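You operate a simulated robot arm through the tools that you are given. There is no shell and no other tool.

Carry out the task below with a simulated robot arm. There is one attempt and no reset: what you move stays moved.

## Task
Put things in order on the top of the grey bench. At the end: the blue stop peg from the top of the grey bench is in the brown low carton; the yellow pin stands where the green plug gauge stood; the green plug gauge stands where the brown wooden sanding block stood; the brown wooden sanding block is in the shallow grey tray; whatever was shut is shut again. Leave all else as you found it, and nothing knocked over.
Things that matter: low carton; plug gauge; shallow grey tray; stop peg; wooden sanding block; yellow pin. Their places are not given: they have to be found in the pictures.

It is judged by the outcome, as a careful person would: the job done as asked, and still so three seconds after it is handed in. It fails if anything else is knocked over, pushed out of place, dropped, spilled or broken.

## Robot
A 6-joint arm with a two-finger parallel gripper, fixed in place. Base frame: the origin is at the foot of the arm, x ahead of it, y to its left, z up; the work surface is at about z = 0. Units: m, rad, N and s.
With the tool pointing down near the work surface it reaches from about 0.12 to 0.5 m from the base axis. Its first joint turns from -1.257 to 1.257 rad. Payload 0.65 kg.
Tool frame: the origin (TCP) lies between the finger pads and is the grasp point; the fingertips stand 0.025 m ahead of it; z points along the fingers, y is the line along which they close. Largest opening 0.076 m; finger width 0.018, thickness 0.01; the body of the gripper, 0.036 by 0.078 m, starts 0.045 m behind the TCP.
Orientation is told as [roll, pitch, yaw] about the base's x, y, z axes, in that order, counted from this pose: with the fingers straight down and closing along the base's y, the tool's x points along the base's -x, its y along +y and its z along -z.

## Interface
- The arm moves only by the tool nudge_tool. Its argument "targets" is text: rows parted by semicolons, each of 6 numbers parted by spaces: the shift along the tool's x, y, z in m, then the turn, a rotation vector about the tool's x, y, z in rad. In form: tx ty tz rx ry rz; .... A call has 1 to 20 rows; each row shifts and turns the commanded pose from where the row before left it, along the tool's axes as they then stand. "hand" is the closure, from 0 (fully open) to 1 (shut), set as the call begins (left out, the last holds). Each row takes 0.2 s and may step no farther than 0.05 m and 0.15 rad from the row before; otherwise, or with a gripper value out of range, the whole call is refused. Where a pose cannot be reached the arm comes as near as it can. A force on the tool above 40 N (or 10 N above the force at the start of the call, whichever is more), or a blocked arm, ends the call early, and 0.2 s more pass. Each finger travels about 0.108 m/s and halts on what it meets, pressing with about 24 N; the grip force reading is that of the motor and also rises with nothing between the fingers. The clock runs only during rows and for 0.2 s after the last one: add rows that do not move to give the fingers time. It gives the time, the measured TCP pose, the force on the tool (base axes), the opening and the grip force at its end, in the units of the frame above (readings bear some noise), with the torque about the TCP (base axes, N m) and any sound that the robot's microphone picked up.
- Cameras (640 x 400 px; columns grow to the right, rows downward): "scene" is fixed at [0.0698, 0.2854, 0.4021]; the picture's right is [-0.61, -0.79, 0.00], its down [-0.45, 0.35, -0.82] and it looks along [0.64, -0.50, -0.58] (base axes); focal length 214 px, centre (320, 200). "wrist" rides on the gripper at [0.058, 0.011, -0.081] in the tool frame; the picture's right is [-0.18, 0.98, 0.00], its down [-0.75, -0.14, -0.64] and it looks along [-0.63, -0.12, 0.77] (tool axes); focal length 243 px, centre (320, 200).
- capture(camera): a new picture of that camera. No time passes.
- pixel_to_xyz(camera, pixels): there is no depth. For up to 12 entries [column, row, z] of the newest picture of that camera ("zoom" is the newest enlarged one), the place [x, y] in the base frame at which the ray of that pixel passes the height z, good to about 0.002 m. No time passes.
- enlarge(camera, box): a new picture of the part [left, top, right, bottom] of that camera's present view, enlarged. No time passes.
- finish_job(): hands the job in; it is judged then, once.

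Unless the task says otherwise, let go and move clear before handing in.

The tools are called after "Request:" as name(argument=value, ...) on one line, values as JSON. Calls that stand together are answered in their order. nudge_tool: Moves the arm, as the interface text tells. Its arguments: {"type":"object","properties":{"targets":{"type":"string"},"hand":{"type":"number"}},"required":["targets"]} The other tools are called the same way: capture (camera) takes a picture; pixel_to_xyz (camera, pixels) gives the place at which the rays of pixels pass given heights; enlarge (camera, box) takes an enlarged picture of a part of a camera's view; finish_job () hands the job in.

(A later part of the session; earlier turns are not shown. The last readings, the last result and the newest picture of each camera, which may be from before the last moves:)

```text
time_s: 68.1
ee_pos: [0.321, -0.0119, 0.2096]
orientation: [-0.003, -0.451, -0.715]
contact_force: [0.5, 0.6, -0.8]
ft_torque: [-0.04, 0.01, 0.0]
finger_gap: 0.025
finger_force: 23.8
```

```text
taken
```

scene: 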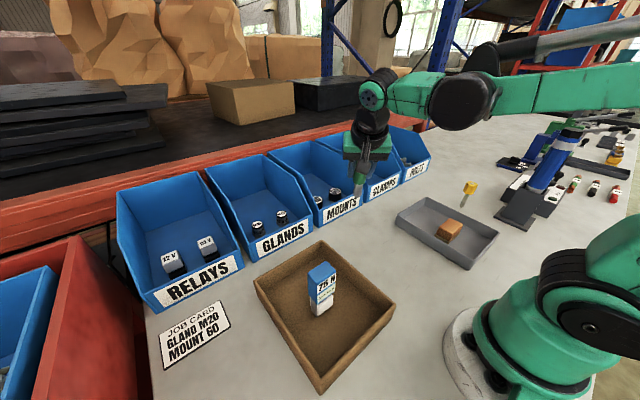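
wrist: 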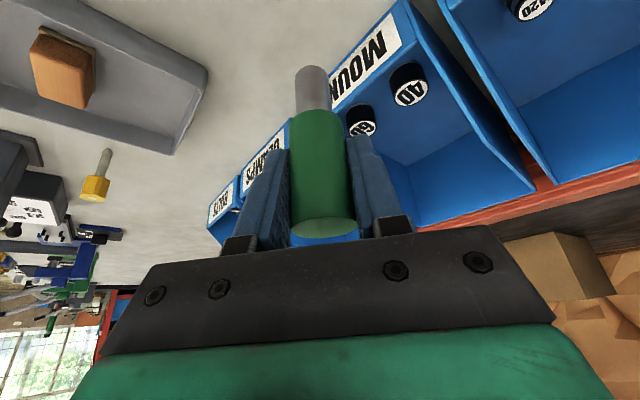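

The swing is going as planned and the gauge stays put in the grip. I'll finish the remaining six arc rows to yaw −90°.

Request:
nudge_tool(targets="-0.02334 -0.03762 0.01128 0.0621 0 0.1286; -0.02334 -0.03762 0.01128 0.0621 0 0.1286; -0.02334 -0.03762 0.01128 0.0621 0 0.1286; -0.02334 -0.03762 0.01128 0.0621 0 0.1286; -0.02334 -0.03762 0.01128 0.0621 0 0.1286; -0.02334 -0.03762 0.01128 0.0621 0 0.1286; 0 0 0 0 0 0")

Request:
capture(camera="wrist")

Request:
capture(camera="scene")

```text
time_s: 69.7
ee_pos: [0.1982, -0.2479, 0.2125]
orientation: [0.0, -0.453, -1.572]
contact_force: [-0.4, 0.4, -1.1]
ft_torque: [-0.02, 0.02, -0.02]
finger_gap: 0.0249
finger_force: 23.9
```

```text
taken
```

wrist: 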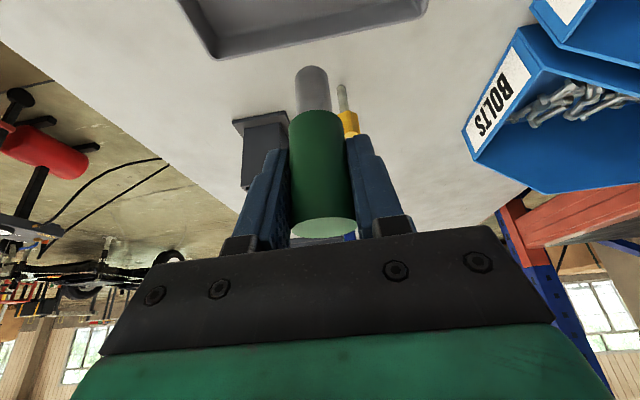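

```text
taken
```

scene: 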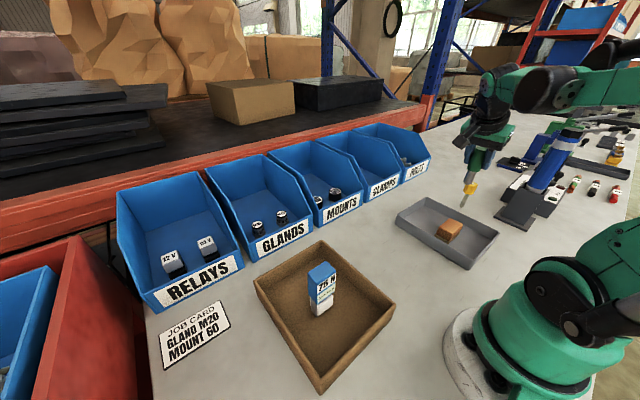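

Now at (0.198,−0.248,0.2125), yaw −90°. I'll carry the gauge to above the block's old spot, with TCP aimed at (0.3205,−0.427) because the gauge axis sits 4 mm ahead of the TCP.

Request:
nudge_tool(targets="-0.0277 0.02446 0.02504 0 0 0; -0.0277 0.02446 0.02504 0 0 0; -0.0277 0.02446 0.02504 0 0 0; -0.0277 0.02446 0.02504 0 0 0; -0.0277 0.02446 0.02504 0 0 0; 0 0 0 0 0 0")

Request:
capture(camera="wrist")

Request:
enlarge(camera="scene", box=[400, 110, 520, 220])

```text
time_s: 71.1
ee_pos: [0.3274, -0.4277, 0.1595]
orientation: [-0.001, -0.453, -1.571]
contact_force: [-1.0, -0.4, -0.1]
ft_torque: [0.0, 0.04, 0.01]
finger_gap: 0.0252
finger_force: 24.1
```

```text
taken
```

wrist: 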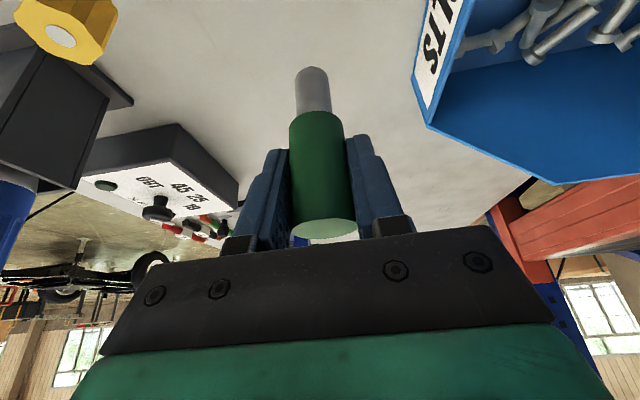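

```text
3.64 times, centred on (460, 165) of scene
```

zoom: 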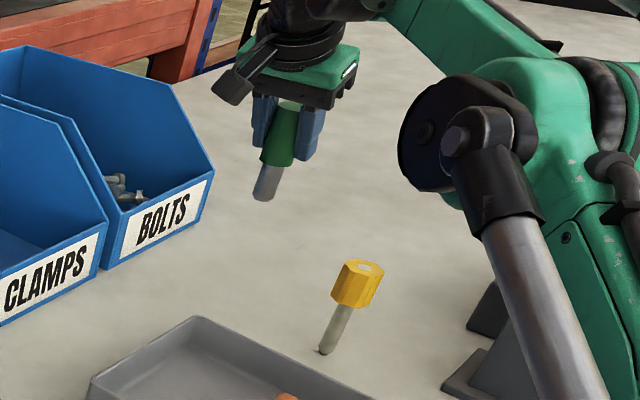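

Request:
nudge_tool(targets="0 0 0 0 0 0")

Request:
nudge_tool(targets="0 0 0 0 0 0")

Request:
nudge_tool(targets="0 0 0 0 0 0")

```text
time_s: 71.5
ee_pos: [0.3256, -0.4277, 0.1592]
orientation: [-0.001, -0.452, -1.571]
contact_force: [-0.7, 0.8, -0.5]
ft_torque: [0.01, -0.01, -0.01]
finger_gap: 0.0251
finger_force: 24.2
```

```text
time_s: 71.9
ee_pos: [0.3254, -0.4282, 0.1591]
orientation: [-0.001, -0.452, -1.57]
contact_force: [-0.4, 0.9, -0.3]
ft_torque: [-0.02, 0.0, -0.01]
finger_gap: 0.025
finger_force: 24.0
```

```text
time_s: 72.3
ee_pos: [0.3259, -0.4262, 0.1589]
orientation: [0.001, -0.452, -1.57]
contact_force: [0.1, -0.8, -1.2]
ft_torque: [0.03, 0.0, 0.02]
finger_gap: 0.025
finger_force: 23.8
```

Averaged readings give TCP (0.3258,−0.4275,0.159), so I'm 5 mm too far in x. I'll correct that while lowering to z≈0.075, about 5 mm above touchdown.

Request:
nudge_tool(targets="0.00917 -0.00133 0.01898 0 0 0; 0.00917 -0.00133 0.01898 0 0 0; 0.00917 -0.00133 0.01898 0 0 0; 0.00917 -0.00133 0.01898 0 0 0; 0 0 0 0 0 0; 0 0 0 0 0 0")

Request:
nudge_tool(targets="0 0 0 0 0 0")

Request:
capture(camera="wrist")

Request:
enlarge(camera="scene", box=[400, 140, 500, 220])

```text
time_s: 73.7
ee_pos: [0.3199, -0.4281, 0.0757]
orientation: [0.0, -0.451, -1.571]
contact_force: [-0.4, 0.1, -0.6]
ft_torque: [0.02, 0.0, -0.01]
finger_gap: 0.0249
finger_force: 23.8
```

```text
time_s: 74.1
ee_pos: [0.32, -0.4283, 0.0748]
orientation: [0.0, -0.453, -1.571]
contact_force: [0.1, 0.5, -0.2]
ft_torque: [0.0, -0.04, -0.03]
finger_gap: 0.0246
finger_force: 24.1
```

```text
taken
```

wrist: 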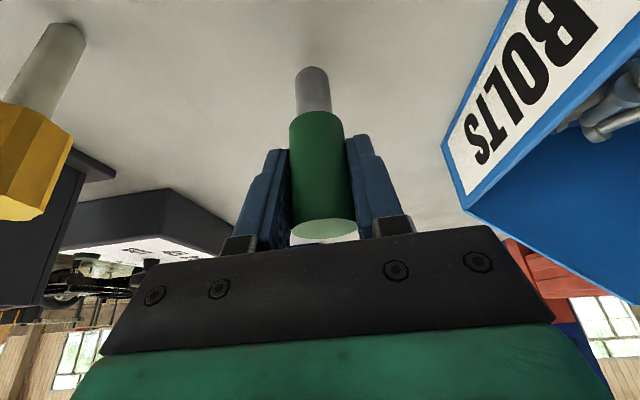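

```text
5.00 times, centred on (450, 180) of scene
```

zoom: 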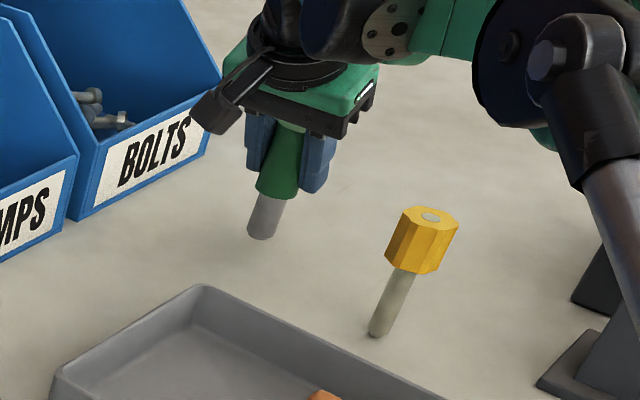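

Request:
pixel_to_xyz(camera="zoom", pixels=[[262, 232, 0.005], [262, 232, 0.0], [248, 230, 0.005], [276, 236, 0.005]])

Request:
nudge_tool(targets="0.0009 0 0.0018 0 0 0; 0 0 0 0 0 0")

Request:
nudge_tool(targets="0.0007 0 0.0014 0 0 0; 0 0 0 0 0 0")

```text
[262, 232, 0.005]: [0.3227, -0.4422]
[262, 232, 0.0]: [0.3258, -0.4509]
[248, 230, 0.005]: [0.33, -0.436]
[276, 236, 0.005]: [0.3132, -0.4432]
```

```text
time_s: 74.7
ee_pos: [0.3193, -0.4278, 0.0717]
orientation: [-0.001, -0.451, -1.571]
contact_force: [0.6, 0.1, -0.1]
ft_torque: [-0.02, -0.04, 0.01]
finger_gap: 0.0248
finger_force: 24.6
```

```text
time_s: 75.3
ee_pos: [0.3185, -0.428, 0.0715]
orientation: [0.0, -0.451, -1.572]
contact_force: [0.1, -1.6, -1.5]
ft_torque: [0.02, 0.02, -0.01]
finger_gap: 0.0248
finger_force: 23.7
```

Request:
nudge_tool(targets="0.0005 0 0.0011 0 0 0; 0 0 0 0 0 0")

Request:
nudge_tool(targets="0.0005 0 0.0011 0 0 0; 0 0 0 0 0 0")

```text
time_s: 75.9
ee_pos: [0.3187, -0.4285, 0.0709]
orientation: [0.002, -0.452, -1.569]
contact_force: [-0.2, 0.6, -0.5]
ft_torque: [0.02, 0.02, 0.01]
finger_gap: 0.0252
finger_force: 23.7
```

```text
time_s: 76.5
ee_pos: [0.3182, -0.4288, 0.0687]
orientation: [0.0, -0.451, -1.57]
contact_force: [0.3, -1.0, -2.0]
ft_torque: [0.0, 0.05, 0.01]
finger_gap: 0.025
finger_force: 24.1
```

No contact yet. I'll trim x by +2 mm and y by +1 mm, then continue lowering in 1 mm steps.

Request:
nudge_tool(targets="0.0009 0.0018 -0.0004 0 0 0; 0.0004 0 0.0009 0 0 0; 0 0 0 0 0 0")

Request:
nudge_tool(targets="0.0004 0 0.0009 0 0 0; 0 0 0 0 0 0")

Request:
enlarge(camera="scene", box=[400, 140, 500, 220])

```text
time_s: 77.3
ee_pos: [0.3203, -0.4266, 0.0671]
orientation: [0.001, -0.451, -1.571]
contact_force: [-1.7, -0.3, -0.2]
ft_torque: [0.07, -0.01, 0.0]
finger_gap: 0.0252
finger_force: 23.7
```

```text
time_s: 77.9
ee_pos: [0.3193, -0.428, 0.0673]
orientation: [-0.002, -0.452, -1.571]
contact_force: [-0.3, 0.0, -0.7]
ft_torque: [-0.01, 0.01, 0.01]
finger_gap: 0.0249
finger_force: 24.2
```

```text
5.00 times, centred on (450, 180) of scene
```

zoom: 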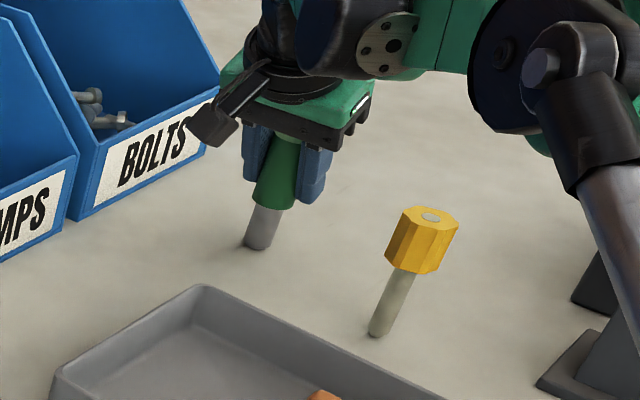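

Request:
nudge_tool(targets="0.0004 0 0.0009 0 0 0; 0 0 0 0 0 0")

Request:
nudge_tool(targets="0.0004 0 0.0009 0 0 0; 0 0 0 0 0 0")

Request:
nudge_tool(targets="0.0004 0 0.0009 0 0 0; 0 0 0 0 0 0")

```text
time_s: 78.5
ee_pos: [0.3196, -0.4275, 0.0661]
orientation: [0.0, -0.452, -1.57]
contact_force: [-1.1, -0.3, 5.7]
ft_torque: [-0.07, 0.1, 0.01]
finger_gap: 0.0247
finger_force: 24.1
```

```text
time_s: 79.1
ee_pos: [0.3194, -0.4275, 0.0645]
orientation: [0.0, -0.454, -1.571]
contact_force: [-2.9, -2.5, 19.8]
ft_torque: [-0.15, 0.16, -0.09]
finger_gap: 0.0251
finger_force: 23.5
```

```text
time_s: 79.7
ee_pos: [0.3199, -0.4269, 0.0647]
orientation: [0.001, -0.451, -1.57]
contact_force: [-2.2, 0.4, 20.0]
ft_torque: [-0.04, 0.1, 0.02]
finger_gap: 0.0247
finger_force: 24.1
```

Touchdown at z≈0.0655 with 20 N. I'll relieve half a millimetre, then part the fingers slightly and look.

Request:
nudge_tool(targets="-0.0003 0 -0.0006 0 0 0; 0 0 0 0 0 0")

Request:
nudge_tool(targets="0 0 0 0 0 0; 0 0 0 0 0 0; 0 0 0 0 0 0", hand=0.62)

Request:
capture(camera="wrist")

Request:
enlarge(camera="scene", box=[400, 140, 500, 220])

```text
time_s: 80.3
ee_pos: [0.3198, -0.428, 0.0633]
orientation: [0.001, -0.449, -1.571]
contact_force: [-0.3, 1.5, -0.6]
ft_torque: [0.01, -0.01, 0.02]
finger_gap: 0.0247
finger_force: 24.3
```

```text
time_s: 81.1
ee_pos: [0.3191, -0.4275, 0.0637]
orientation: [0.001, -0.453, -1.571]
contact_force: [1.2, -0.4, -1.0]
ft_torque: [-0.02, 0.0, -0.02]
finger_gap: 0.0291
finger_force: 0.0
```

```text
taken
```

wrist: 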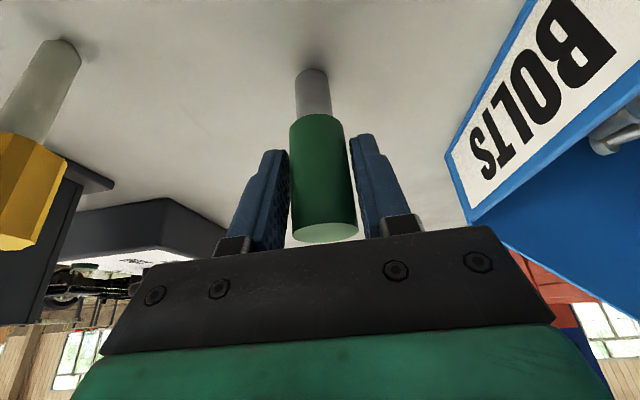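

```text
5.00 times, centred on (450, 180) of scene
```

zoom: 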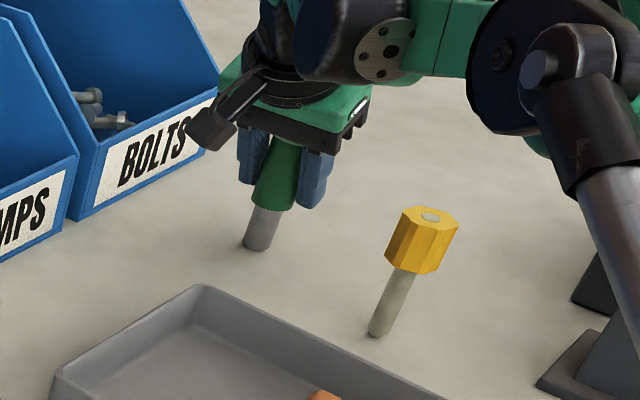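

The gauge stands by itself with a small gap on both sides. I'll open further and check before withdrawing.

Request:
nudge_tool(targets="0 0 0 0 0 0; 0 0 0 0 0 0; 0 0 0 0 0 0", hand=0.3)

Request:
capture(camera="wrist")

```text
time_s: 81.9
ee_pos: [0.3185, -0.4276, 0.0635]
orientation: [0.0, -0.453, -1.572]
contact_force: [-0.5, -1.0, -0.2]
ft_torque: [0.01, 0.01, 0.0]
finger_gap: 0.0533
finger_force: 0.0
```

```text
taken
```

wrist: 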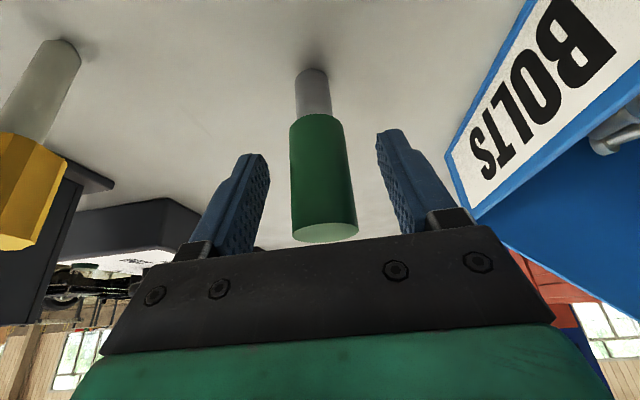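

The gauge is free between open fingers. I'll withdraw along the tool axis, up and inward.

Request:
nudge_tool(targets="0 0 -0.02 0 0 0; 0 0 -0.04 0 0 0; 0 0 -0.045 0 0 0; 0 0 0 0 0 0")

Request:
capture(camera="wrist")

Request:
enlarge(camera="scene", box=[400, 140, 500, 220])

```text
time_s: 82.9
ee_pos: [0.3175, -0.3798, 0.163]
orientation: [-0.001, -0.453, -1.57]
contact_force: [-0.5, 0.0, 0.5]
ft_torque: [-0.02, -0.03, 0.02]
finger_gap: 0.0533
finger_force: 0.0
```

```text
taken
```

wrist: 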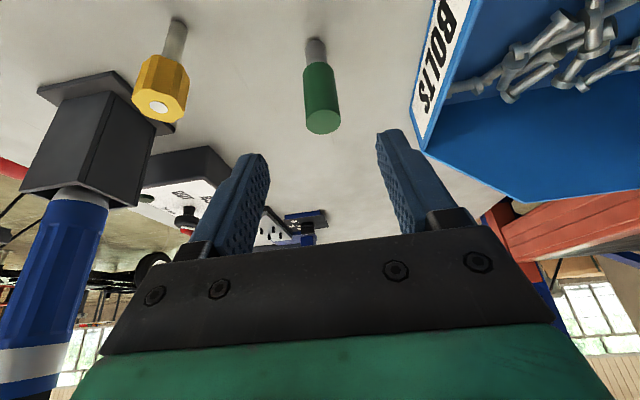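

```text
5.00 times, centred on (450, 180) of scene
```

zoom: 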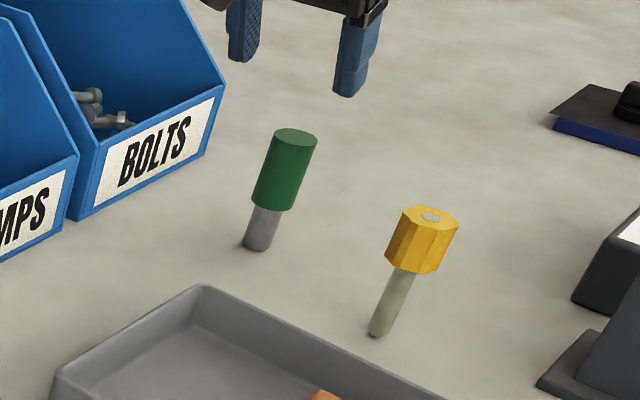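

The gauge stands upright where I left it. I'll verify its foot position against the block's original centre (0.3205,−0.431), and measure the pin too.

Request:
pixel_to_xyz(camera="zoom", pixels=[[257, 243, 0.0], [257, 250, 0.0], [295, 136, 0.085], [379, 331, 0.0], [430, 217, 0.078], [430, 217, 0.083]])

Request:
pixel_to_xyz(camera="wrist", pixels=[[316, 45, 0.0], [317, 41, 0.0], [322, 121, 0.085], [178, 24, 0.0], [159, 106, 0.08], [159, 106, 0.083]])

Request:
enlarge(camera="wrist", box=[130, 0, 360, 140])

```text
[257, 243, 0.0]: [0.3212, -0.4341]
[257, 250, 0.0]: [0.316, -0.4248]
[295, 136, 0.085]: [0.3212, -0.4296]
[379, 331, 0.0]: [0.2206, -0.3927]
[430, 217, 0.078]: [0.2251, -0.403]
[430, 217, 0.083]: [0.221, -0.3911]
```

```text
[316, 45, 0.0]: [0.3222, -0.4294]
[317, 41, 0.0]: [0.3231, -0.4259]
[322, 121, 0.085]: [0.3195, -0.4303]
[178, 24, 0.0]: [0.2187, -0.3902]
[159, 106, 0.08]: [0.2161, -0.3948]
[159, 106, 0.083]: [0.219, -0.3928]
```

```text
2.78 times, centred on (245, 70) of wrist
```

zoom: 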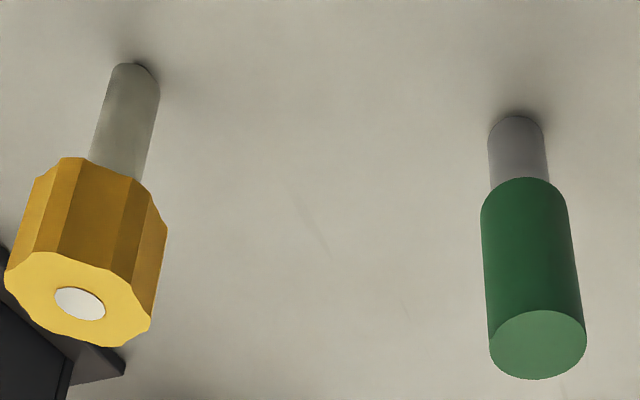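

The gauge's foot reads (0.321,−0.430), matching the block's old centre. The pin's axis is (0.2205,−0.3925), height 0.083 with its head roughly z 0.047–0.083. I'll check the nearby tool stand's location and move to a pre-grasp point for the pin.

Request:
pixel_to_xyz(camera="wrist", pixels=[[38, 88, 0.003], [108, 72, 0.003], [60, 100, 0.08], [150, 130, 0.08]])

Request:
nudge_tool(targets="0.01045 -0.0323 -0.00505 0 0 0; 0.01045 -0.0323 -0.00505 0 0 0; 0.01045 -0.0323 -0.00505 0 0 0; 0 0 0 0 0 0; 0 0 0 0 0 0", hand=0)

Request:
capture(camera="wrist")

Request:
enlarge(camera="scene", box=[400, 120, 560, 230])

```text
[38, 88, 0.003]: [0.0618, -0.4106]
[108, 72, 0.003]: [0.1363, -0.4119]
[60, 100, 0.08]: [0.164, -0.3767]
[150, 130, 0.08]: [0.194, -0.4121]
```

```text
time_s: 84.1
ee_pos: [0.2227, -0.3471, 0.1602]
orientation: [0.002, -0.451, -1.571]
contact_force: [0.1, 0.4, -0.4]
ft_torque: [0.01, 0.01, -0.01]
finger_gap: 0.0758
finger_force: 0.1
```

```text
taken
```

wrist: 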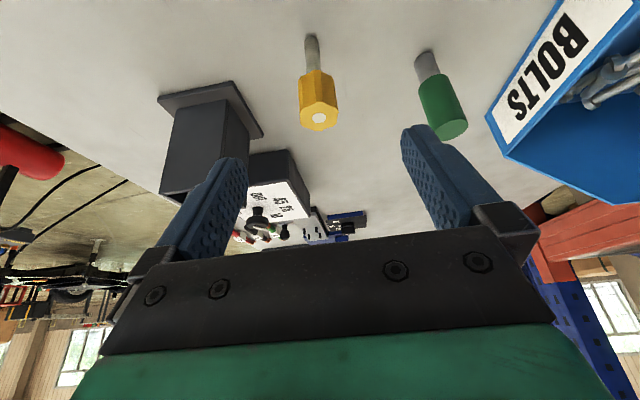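

```text
3.64 times, centred on (480, 175) of scene
```

zoom: 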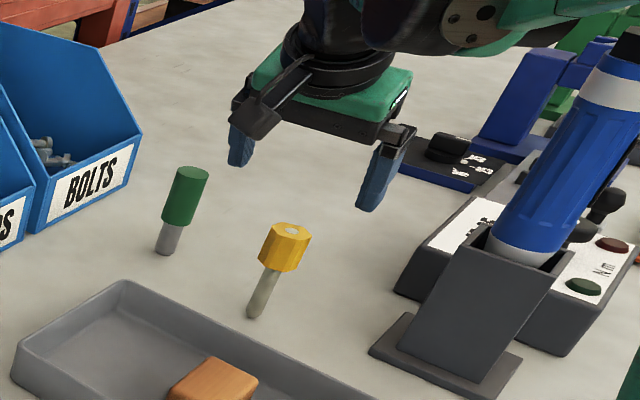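

The pin is centred between the fingers (318,85), and the tool stand's base ends at x≈0.136. I'll narrow the opening to ~0.057 m and approach the pin's head along the tool axis.

Request:
nudge_tool(targets="0.0001 -0.00044 0.0193 0 0 0; 0.0001 -0.00044 0.0193 0 0 0; 0.0001 -0.00044 0.0193 0 0 0; 0.0001 -0.00044 0.0193 0 0 0; 0.0001 -0.00044 0.0193 0 0 0; 0 0 0 0 0 0; 0 0 0 0 0 0", hand=0.25)

Request:
capture(camera="wrist")

Request:
enlarge(camera="scene", box=[420, 150, 520, 220])

```text
time_s: 85.7
ee_pos: [0.2188, -0.3893, 0.0721]
orientation: [0.0, -0.451, -1.57]
contact_force: [0.0, -0.8, 0.5]
ft_torque: [0.01, 0.01, 0.02]
finger_gap: 0.0569
finger_force: 0.1
```

```text
taken
```

wrist: 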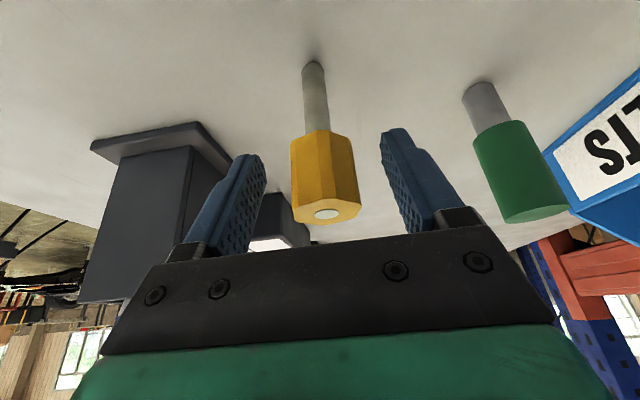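

```text
5.71 times, centred on (470, 185) of scene
```

zoom: 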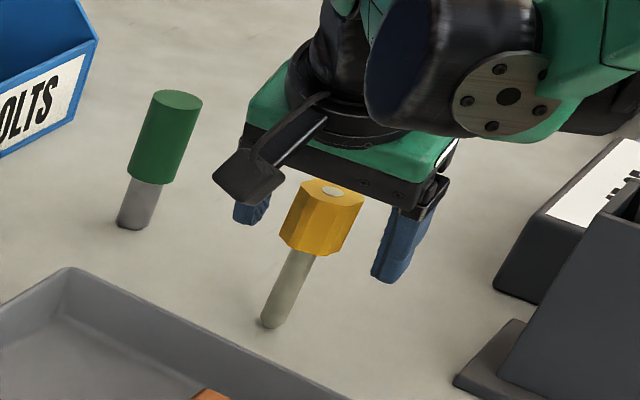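

The head sits between the fingers (columns 290–360). I'll trim 1 mm in +x and close on it.

Request:
nudge_tool(targets="0 0.001 0 0 0 0; 0 0 0 0 0 0")

Request:
nudge_tool(targets="0 0 0 0 0 0; 0 0 0 0 0 0; 0 0 0 0 0 0; 0 0 0 0 0 0", hand=1)

Request:
nudge_tool(targets="0 0 0 0 0 0")

Request:
capture(camera="wrist")

Request:
enlarge(camera="scene", box=[420, 150, 520, 220])

```text
time_s: 86.3
ee_pos: [0.2205, -0.3892, 0.073]
orientation: [-0.002, -0.451, -1.569]
contact_force: [0.1, 0.2, 0.2]
ft_torque: [0.0, -0.02, -0.01]
finger_gap: 0.0568
finger_force: 0.0
```

```text
time_s: 87.3
ee_pos: [0.2209, -0.3883, 0.0736]
orientation: [0.0, -0.451, -1.57]
contact_force: [-1.0, 0.0, 0.5]
ft_torque: [0.02, 0.05, -0.01]
finger_gap: 0.027
finger_force: 23.9
```

```text
time_s: 87.7
ee_pos: [0.2203, -0.3887, 0.0725]
orientation: [0.003, -0.453, -1.57]
contact_force: [-0.5, 0.1, 0.7]
ft_torque: [-0.01, 0.05, 0.02]
finger_gap: 0.0264
finger_force: 24.1
```

```text
taken
```

wrist: 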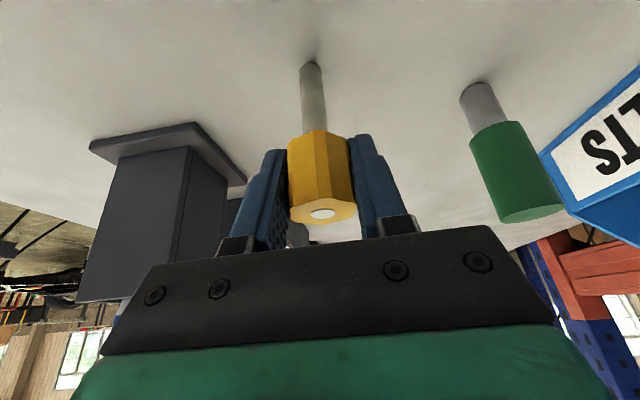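

```text
5.71 times, centred on (470, 185) of scene
```

zoom: 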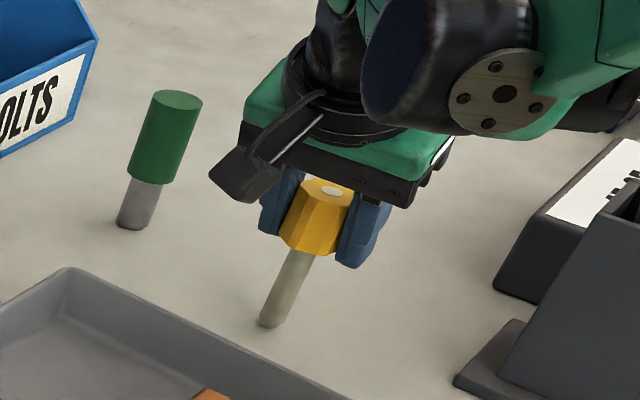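

The pin is gripped (gap 0.0265, 24 N) and still upright. I'll lift it straight up to z≈0.218.

Request:
nudge_tool(targets="-0.0022 0 -0.0045 0 0 0; -0.0087 0 -0.018 0 0 0; -0.0174 0 -0.036 0 0 0; -0.0174 0 -0.036 0 0 0; -0.0174 0 -0.036 0 0 0; 0 0 0 0 0 0; 0 0 0 0 0 0")

Request:
capture(camera="wrist")

Request:
capture(camera="scene")

```text
time_s: 89.3
ee_pos: [0.2213, -0.386, 0.2188]
orientation: [-0.001, -0.451, -1.57]
contact_force: [-0.8, 0.4, -0.7]
ft_torque: [-0.02, -0.01, 0.0]
finger_gap: 0.0271
finger_force: 23.8
```

```text
taken
```

wrist: 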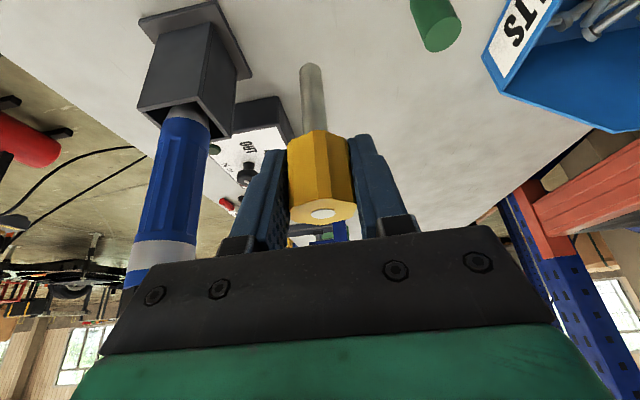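

```text
taken
```

scene: 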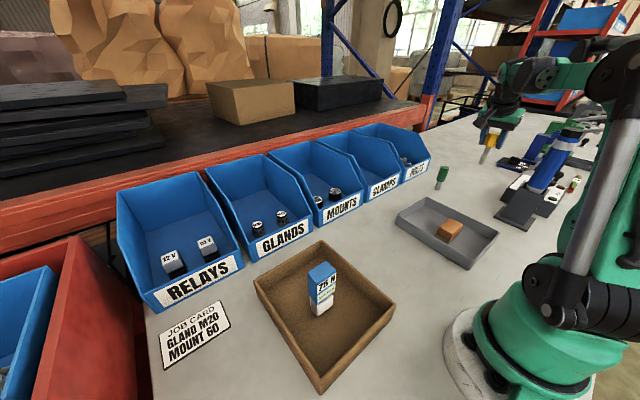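

The pin is lifted cleanly; the gauge stands at (441,178) in the scene view. I'll bring the pin inward and swing it back along the same arc to the left side.

Request:
nudge_tool(targets="0.0408 -0.007 -0.0197 0 0 0; 0.0408 -0.007 -0.0197 0 0 0; 0.0408 -0.007 -0.0197 0 0 0; 0.02792 0.03354 -0.01349 -0.0621 0 -0.1286; 0.02792 0.03354 -0.01349 -0.0621 0 -0.1286; 0.02792 0.03354 -0.01349 -0.0621 0 -0.1286; 0.02792 0.03354 -0.01349 -0.0621 0 -0.1286; 0.02792 0.03354 -0.01349 -0.0621 0 -0.1286; 0.02792 0.03354 -0.01349 -0.0621 0 -0.1286; 0.02792 0.03354 -0.01349 -0.0621 0 -0.1286; 0.02792 0.03354 -0.01349 -0.0621 0 -0.1286; 0.02792 0.03354 -0.01349 -0.0621 0 -0.1286; 0.02792 0.03354 -0.01349 -0.0621 0 -0.1286; 0.02792 0.03354 -0.01349 -0.0621 0 -0.1286; 0 0 0 0 0 0; 0 0 0 0 0 0")

Request:
capture(camera="wrist")

Request:
capture(camera="scene")

```text
time_s: 92.7
ee_pos: [0.2527, 0.1987, 0.2138]
orientation: [-0.002, -0.449, 0.0]
contact_force: [0.7, 0.3, -0.7]
ft_torque: [0.04, -0.01, 0.0]
finger_gap: 0.0269
finger_force: 23.7
```

```text
taken
```

wrist: 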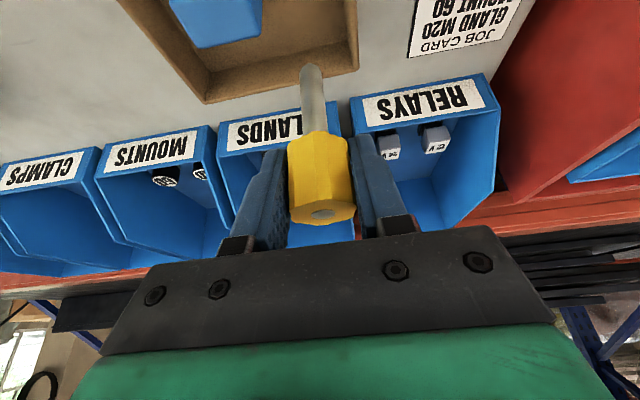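

```text
taken
```

scene: 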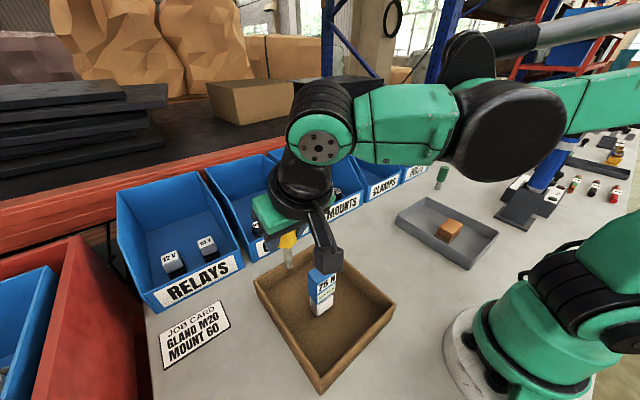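

The pin hangs straight at (0.2527,0.1987,0.214), yaw 0. I'll carry it above the gauge's old place, TCP target (0.3577,0.311), at z≈0.164.

Request:
nudge_tool(targets="-0.0182 0.0281 0.0227 0 0 0; -0.0182 0.0281 0.0227 0 0 0; -0.0182 0.0281 0.0227 0 0 0; -0.0182 0.0281 0.0227 0 0 0; 0 0 0 0 0 0; 0 0 0 0 0 0")

Request:
nudge_tool(targets="0 0 0 0 0 0")

Request:
nudge_tool(targets="0 0 0 0 0 0")

Request:
capture(camera="wrist")

Request:
enlarge(camera="scene", box=[130, 220, 290, 370])

```text
time_s: 94.1
ee_pos: [0.3546, 0.3105, 0.1674]
orientation: [0.0, -0.452, 0.0]
contact_force: [-0.3, -0.3, -1.0]
ft_torque: [0.0, -0.01, -0.01]
finger_gap: 0.0269
finger_force: 23.6
```

```text
time_s: 94.5
ee_pos: [0.3552, 0.3084, 0.167]
orientation: [-0.003, -0.449, 0.0]
contact_force: [-0.1, 0.2, -0.6]
ft_torque: [0.01, -0.02, -0.04]
finger_gap: 0.0271
finger_force: 23.8
```

```text
time_s: 94.9
ee_pos: [0.3554, 0.3088, 0.1667]
orientation: [-0.001, -0.451, 0.002]
contact_force: [0.3, -0.2, -0.9]
ft_torque: [-0.01, 0.02, 0.0]
finger_gap: 0.0271
finger_force: 23.8
```

```text
taken
```

wrist: 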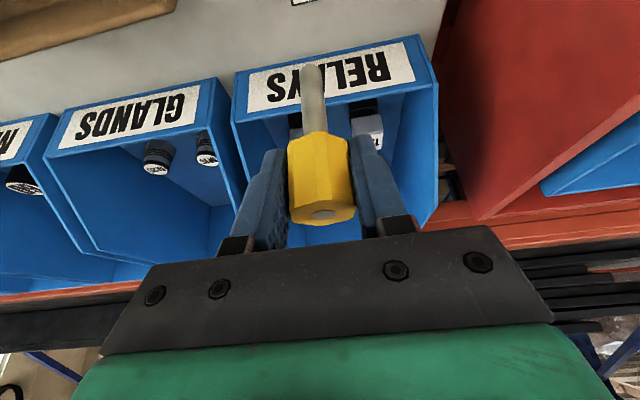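

```text
2.67 times, centred on (210, 295) of scene
```

zoom: 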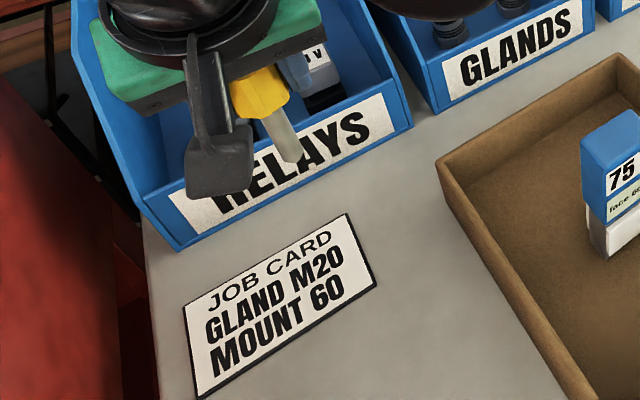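

The averaged TCP is (0.3551,0.309,0.167). Allowing for the card's thickness, the gauge's original axis is about (0.3605,0.311), so I'll trim 2 mm and lower to z≈0.082, just above touchdown.

Request:
nudge_tool(targets="0.0089 0.00045 0.0193 0 0 0; 0.0089 0.00045 0.0193 0 0 0; 0.0089 0.00045 0.0193 0 0 0; 0.0089 0.00045 0.0193 0 0 0; 0 0 0 0 0 0; 0 0 0 0 0 0")

Request:
nudge_tool(targets="0 0 0 0 0 0")

Request:
capture(camera="wrist")

Request:
enlarge(camera="scene", box=[170, 250, 250, 330])

```text
time_s: 96.3
ee_pos: [0.3569, 0.311, 0.0835]
orientation: [-0.003, -0.451, 0.002]
contact_force: [0.3, -0.1, -0.8]
ft_torque: [-0.01, 0.0, -0.01]
finger_gap: 0.0269
finger_force: 23.3
```

```text
time_s: 96.7
ee_pos: [0.3562, 0.3115, 0.083]
orientation: [-0.003, -0.449, 0.001]
contact_force: [0.5, -0.3, -1.4]
ft_torque: [0.01, -0.01, 0.02]
finger_gap: 0.0269
finger_force: 24.2
```

```text
taken
```

wrist: 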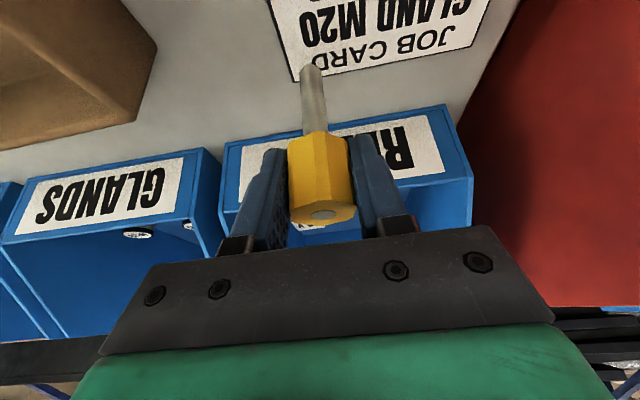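

```text
5.00 times, centred on (210, 290) of scene
```

zoom: 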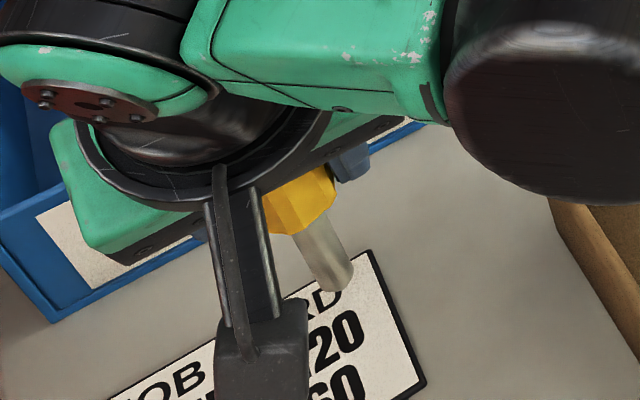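

The pin's foot hovers right over where the gauge's foot was (expected pixel (344,293) in this zoom, now (340,283) while still raised). I'll lower in small steps until touch.

Request:
nudge_tool(targets="0.0009 0 0.0018 0 0 0; 0 0 0 0 0 0")

Request:
nudge_tool(targets="0.0007 0 0.0014 0 0 0; 0 0 0 0 0 0")

Request:
nudge_tool(targets="0.0004 0 0.0009 0 0 0; 0 0 0 0 0 0")

Request:
nudge_tool(targets="0.0004 0 0.0009 0 0 0; 0 0 0 0 0 0")

```text
time_s: 97.3
ee_pos: [0.3564, 0.3107, 0.0795]
orientation: [-0.002, -0.45, 0.001]
contact_force: [-0.2, 0.1, -1.8]
ft_torque: [0.04, 0.0, -0.06]
finger_gap: 0.0269
finger_force: 24.2
```

```text
time_s: 97.9
ee_pos: [0.3566, 0.3112, 0.0764]
orientation: [-0.001, -0.45, 0.001]
contact_force: [-0.9, 0.1, -1.1]
ft_torque: [0.0, 0.01, -0.02]
finger_gap: 0.027
finger_force: 23.4
```

```text
time_s: 98.5
ee_pos: [0.3561, 0.311, 0.0772]
orientation: [-0.002, -0.451, 0.002]
contact_force: [0.4, -0.6, -0.6]
ft_torque: [0.0, 0.02, -0.01]
finger_gap: 0.0268
finger_force: 23.7
```

```text
time_s: 99.1
ee_pos: [0.3571, 0.3105, 0.0759]
orientation: [-0.003, -0.452, 0.002]
contact_force: [0.0, 0.5, -0.1]
ft_torque: [0.01, 0.02, 0.01]
finger_gap: 0.0269
finger_force: 23.9
```

Request:
nudge_tool(targets="0.0004 0 0.0009 0 0 0; 0 0 0 0 0 0")

Request:
nudge_tool(targets="0.0004 0 0.0009 0 0 0; 0 0 0 0 0 0")

Request:
capture(camera="wrist")

Request:
enlarge(camera="scene", box=[170, 250, 250, 330])

```text
time_s: 99.7
ee_pos: [0.3569, 0.3105, 0.0748]
orientation: [-0.001, -0.451, 0.003]
contact_force: [-2.1, -1.8, 15.6]
ft_torque: [-0.14, 0.09, -0.05]
finger_gap: 0.0267
finger_force: 23.8
```

```text
time_s: 100.3
ee_pos: [0.3569, 0.3118, 0.0718]
orientation: [-0.002, -0.452, 0.002]
contact_force: [1.9, -3.7, 19.5]
ft_torque: [-0.25, -0.15, -0.03]
finger_gap: 0.0267
finger_force: 24.0
```

```text
taken
```

wrist: 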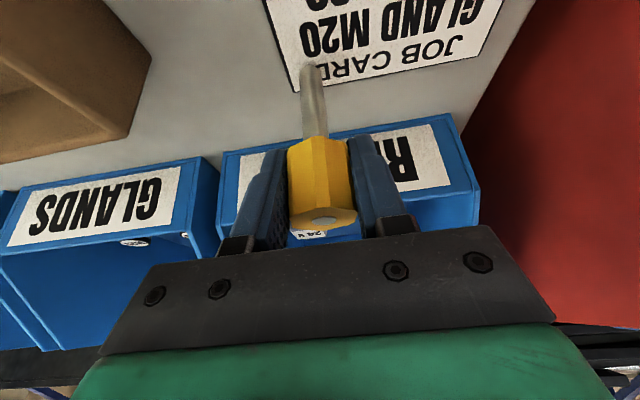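

```text
5.00 times, centred on (210, 290) of scene
```

zoom: 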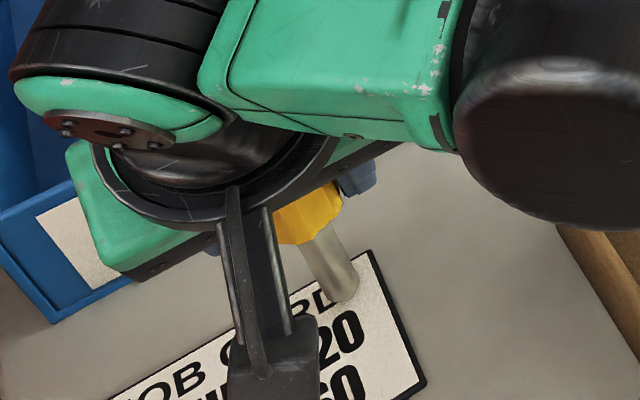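

Touchdown at z≈0.075 with 15–20 N, and the pin's foot at (345,293) matches the gauge's old foot. I'll relieve the force and part the fingers slightly.

Request:
nudge_tool(targets="-0.00025 0 -0.0005 0 0 0; 0 0 0 0 0 0")

Request:
nudge_tool(targets="0 0 0 0 0 0; 0 0 0 0 0 0; 0 0 0 0 0 0", hand=0.6)

Request:
capture(camera="wrist")

Request:
enlarge(camera="scene", box=[170, 250, 250, 330])

```text
time_s: 100.9
ee_pos: [0.3575, 0.3115, 0.0725]
orientation: [-0.002, -0.451, 0.002]
contact_force: [0.1, 0.1, -1.1]
ft_torque: [-0.01, -0.03, -0.04]
finger_gap: 0.0267
finger_force: 24.0
```

```text
time_s: 101.7
ee_pos: [0.3562, 0.3119, 0.0738]
orientation: [0.0, -0.451, 0.002]
contact_force: [-0.3, 1.1, 0.4]
ft_torque: [0.02, 0.02, 0.02]
finger_gap: 0.0306
finger_force: 0.0
```

```text
taken
```

wrist: 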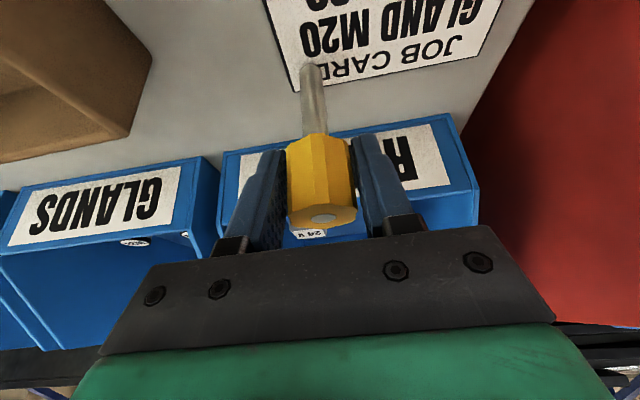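

```text
5.00 times, centred on (210, 290) of scene
```

zoom: 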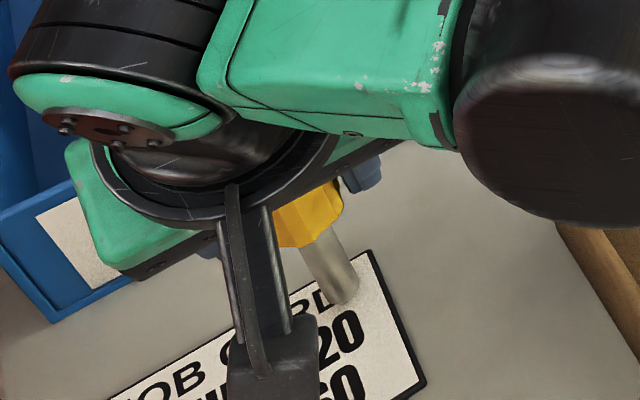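

The fingers are 0.0306 m apart; the pin shows a gap on the right and is near the left finger. I'll open a bit more and check that it stands by itself rather than leaning.

Request:
nudge_tool(targets="0 0 0 0 0 0; 0 0 0 0 0 0; 0 0 0 0 0 0", hand=0.52)

Request:
capture(camera="wrist")

Request:
enlarge(camera="wrist", box=[230, 40, 420, 250])

```text
time_s: 102.5
ee_pos: [0.3559, 0.3106, 0.0733]
orientation: [-0.003, -0.45, 0.002]
contact_force: [-0.4, 0.0, 0.1]
ft_torque: [0.03, -0.02, 0.02]
finger_gap: 0.0366
finger_force: 0.0
```

```text
taken
```

wrist: 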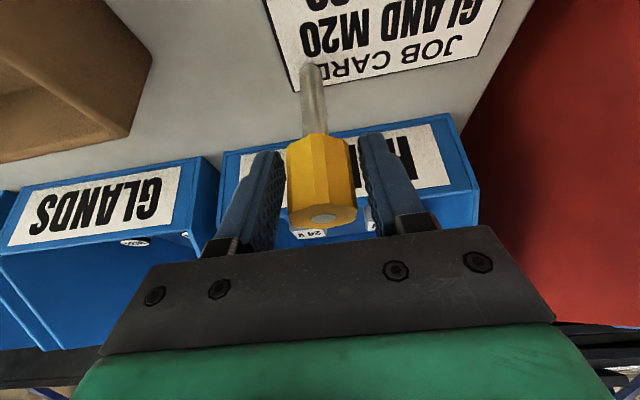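

```text
1.90 times, centred on (325, 145) of wrist
```

zoom: 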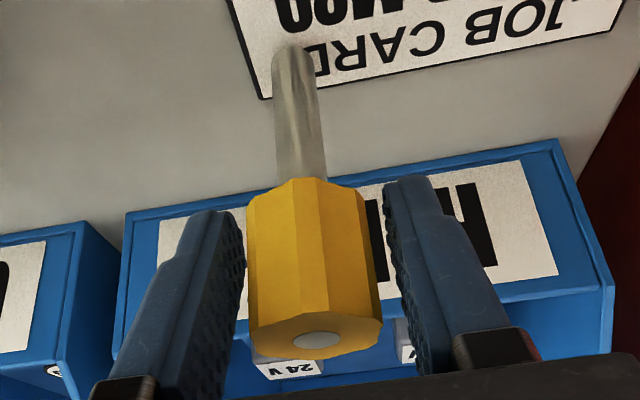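

The pin hasn't moved as the fingers opened further, so it stands on its own. I'll open to 0.057 m and withdraw along the tool axis.

Request:
nudge_tool(targets="0 0 0 0 0 0; 0 0 0 0 0 0; 0 0 0 0 0 0", hand=0.25)

Request:
nudge_tool(targets="0 0 -0.02 0 0 0; 0 0 -0.04 0 0 0; 0 0 -0.045 0 0 0; 0 0 0 0 0 0; 0 0 0 0 0 0")

Request:
capture(camera="wrist")

Request:
capture(camera="scene")

```text
time_s: 103.3
ee_pos: [0.3567, 0.3111, 0.0733]
orientation: [-0.003, -0.451, 0.004]
contact_force: [0.0, -0.3, 0.1]
ft_torque: [-0.02, 0.03, 0.03]
finger_gap: 0.0571
finger_force: 0.0
```

```text
time_s: 104.5
ee_pos: [0.3124, 0.3119, 0.166]
orientation: [-0.003, -0.45, 0.003]
contact_force: [-0.4, 0.3, 0.3]
ft_torque: [-0.01, -0.01, 0.0]
finger_gap: 0.0569
finger_force: 0.1
```

```text
taken
```

wrist: 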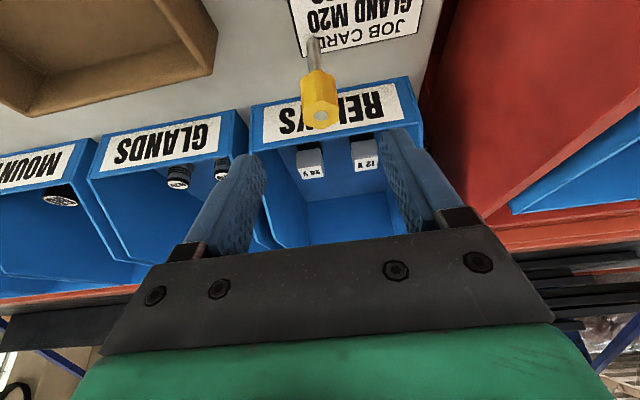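

```text
taken
```

scene: 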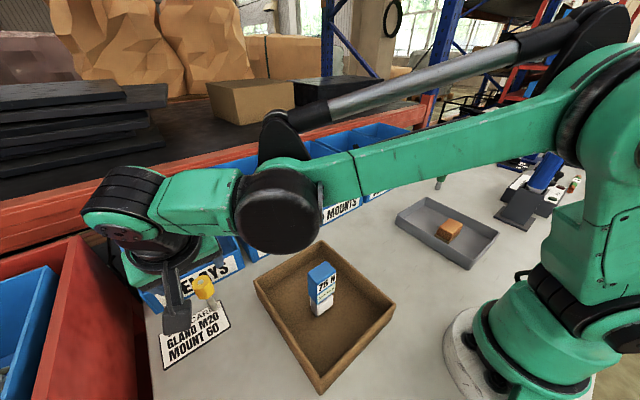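

The pin stands upright on the card's corner. I'll raise the arm, pull back to a neutral pose clear of everything, and inspect the final layout.

Request:
nudge_tool(targets="-0.0196 0 -0.0405 0 0 0; -0.0196 0 -0.0405 0 0 0; 0.0116 -0.0443 -0.0056 0 0 0; 0.0116 -0.0443 -0.0056 0 0 0; 0.0116 -0.0443 -0.0056 0 0 0; 0.0116 -0.0443 -0.0056 0 0 0; 0.0116 -0.0443 -0.0056 0 0 0; 0.0116 -0.0443 -0.0056 0 0 0; 0.0116 -0.0443 -0.0056 0 0 0; 0 0 0 0 0.15 0; 0 0 0 0 0.15 0; 0 0 0 0 0.15 0; 0 0 -0.03 0 0 0; 0 0 0 0 0 0")

Request:
capture(camera="wrist")

Request:
capture(camera="scene")

Request:
enlarge(camera="scene", box=[170, 260, 250, 330])

Request:
pixel_to_xyz(camera="zoom", pixels=[[344, 293, 0.003], [344, 293, 0.0]])

```text
time_s: 107.5
ee_pos: [0.2206, 0.0024, 0.2869]
orientation: [-0.002, 0.001, 0.0]
contact_force: [-0.3, -0.8, 0.2]
ft_torque: [0.0, 0.0, 0.0]
finger_gap: 0.0572
finger_force: 0.1
```

```text
taken
```

wrist: 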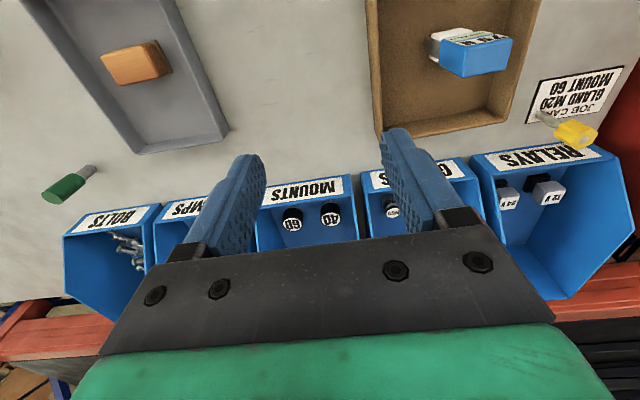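

```text
taken
```

scene: 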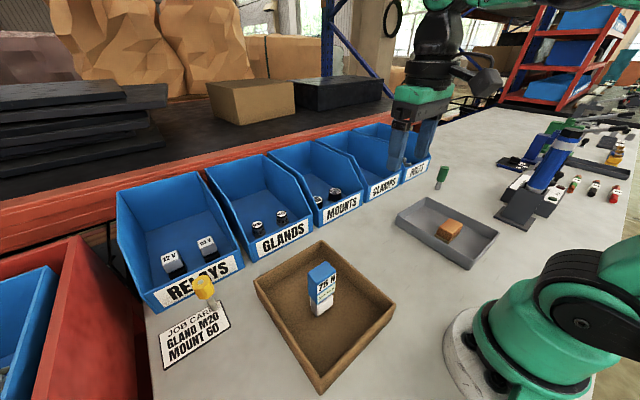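

```text
5.71 times, centred on (210, 295) of scene
```

zoom: 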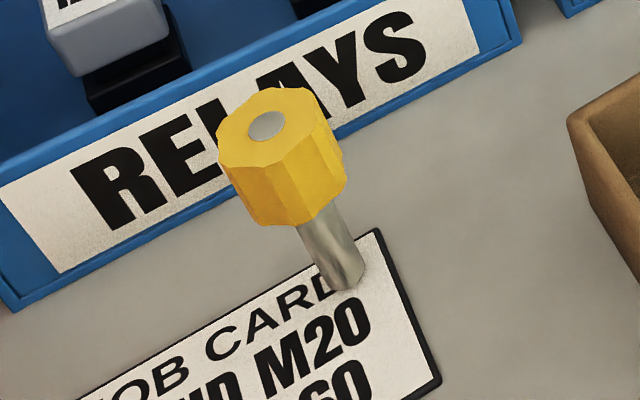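

```text
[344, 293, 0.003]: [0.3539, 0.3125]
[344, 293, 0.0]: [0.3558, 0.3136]
```

All pieces look right: pin on the card corner, gauge at (441,177), block in the tray at (449,230), peg upright in the carton at (321,289). I'll verify the pin's uprightness and final positions numerically before handing in.

Request:
pixel_to_xyz(camera="zoom", pixels=[[345, 281, 0.002], [267, 125, 0.083], [267, 125, 0.086], [378, 230, 0.0], [440, 383, 0.0]])

Request:
enlarge(camera="scene", box=[380, 150, 540, 280])

Request:
enlarge(camera="wrist", box=[350, 0, 640, 200])

Request:
pixel_to_xyz(camera="wrist", pixels=[[537, 115, 0.002], [587, 136, 0.085], [90, 168, 0.0], [52, 197, 0.085], [228, 135, 0.03], [383, 135, 0.05]])

```text
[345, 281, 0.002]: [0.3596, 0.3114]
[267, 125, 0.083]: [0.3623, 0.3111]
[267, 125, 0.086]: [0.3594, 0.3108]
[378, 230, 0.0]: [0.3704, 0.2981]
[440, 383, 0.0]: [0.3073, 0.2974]
```

```text
3.08 times, centred on (460, 215) of scene
```

zoom: 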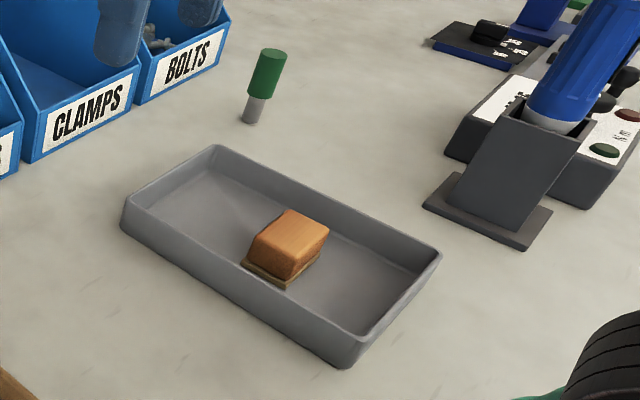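

```text
2.00 times, centred on (495, 100) of wrist
```

zoom: 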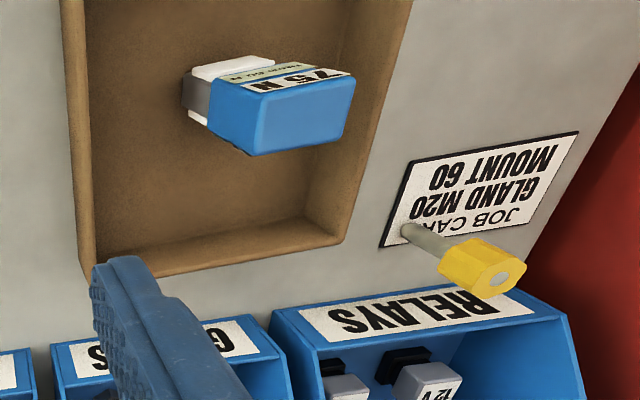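

```text
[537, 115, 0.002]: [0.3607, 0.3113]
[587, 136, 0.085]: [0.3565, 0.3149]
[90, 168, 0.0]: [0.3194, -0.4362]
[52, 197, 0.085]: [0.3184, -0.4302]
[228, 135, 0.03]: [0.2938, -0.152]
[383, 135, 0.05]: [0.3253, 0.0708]
```

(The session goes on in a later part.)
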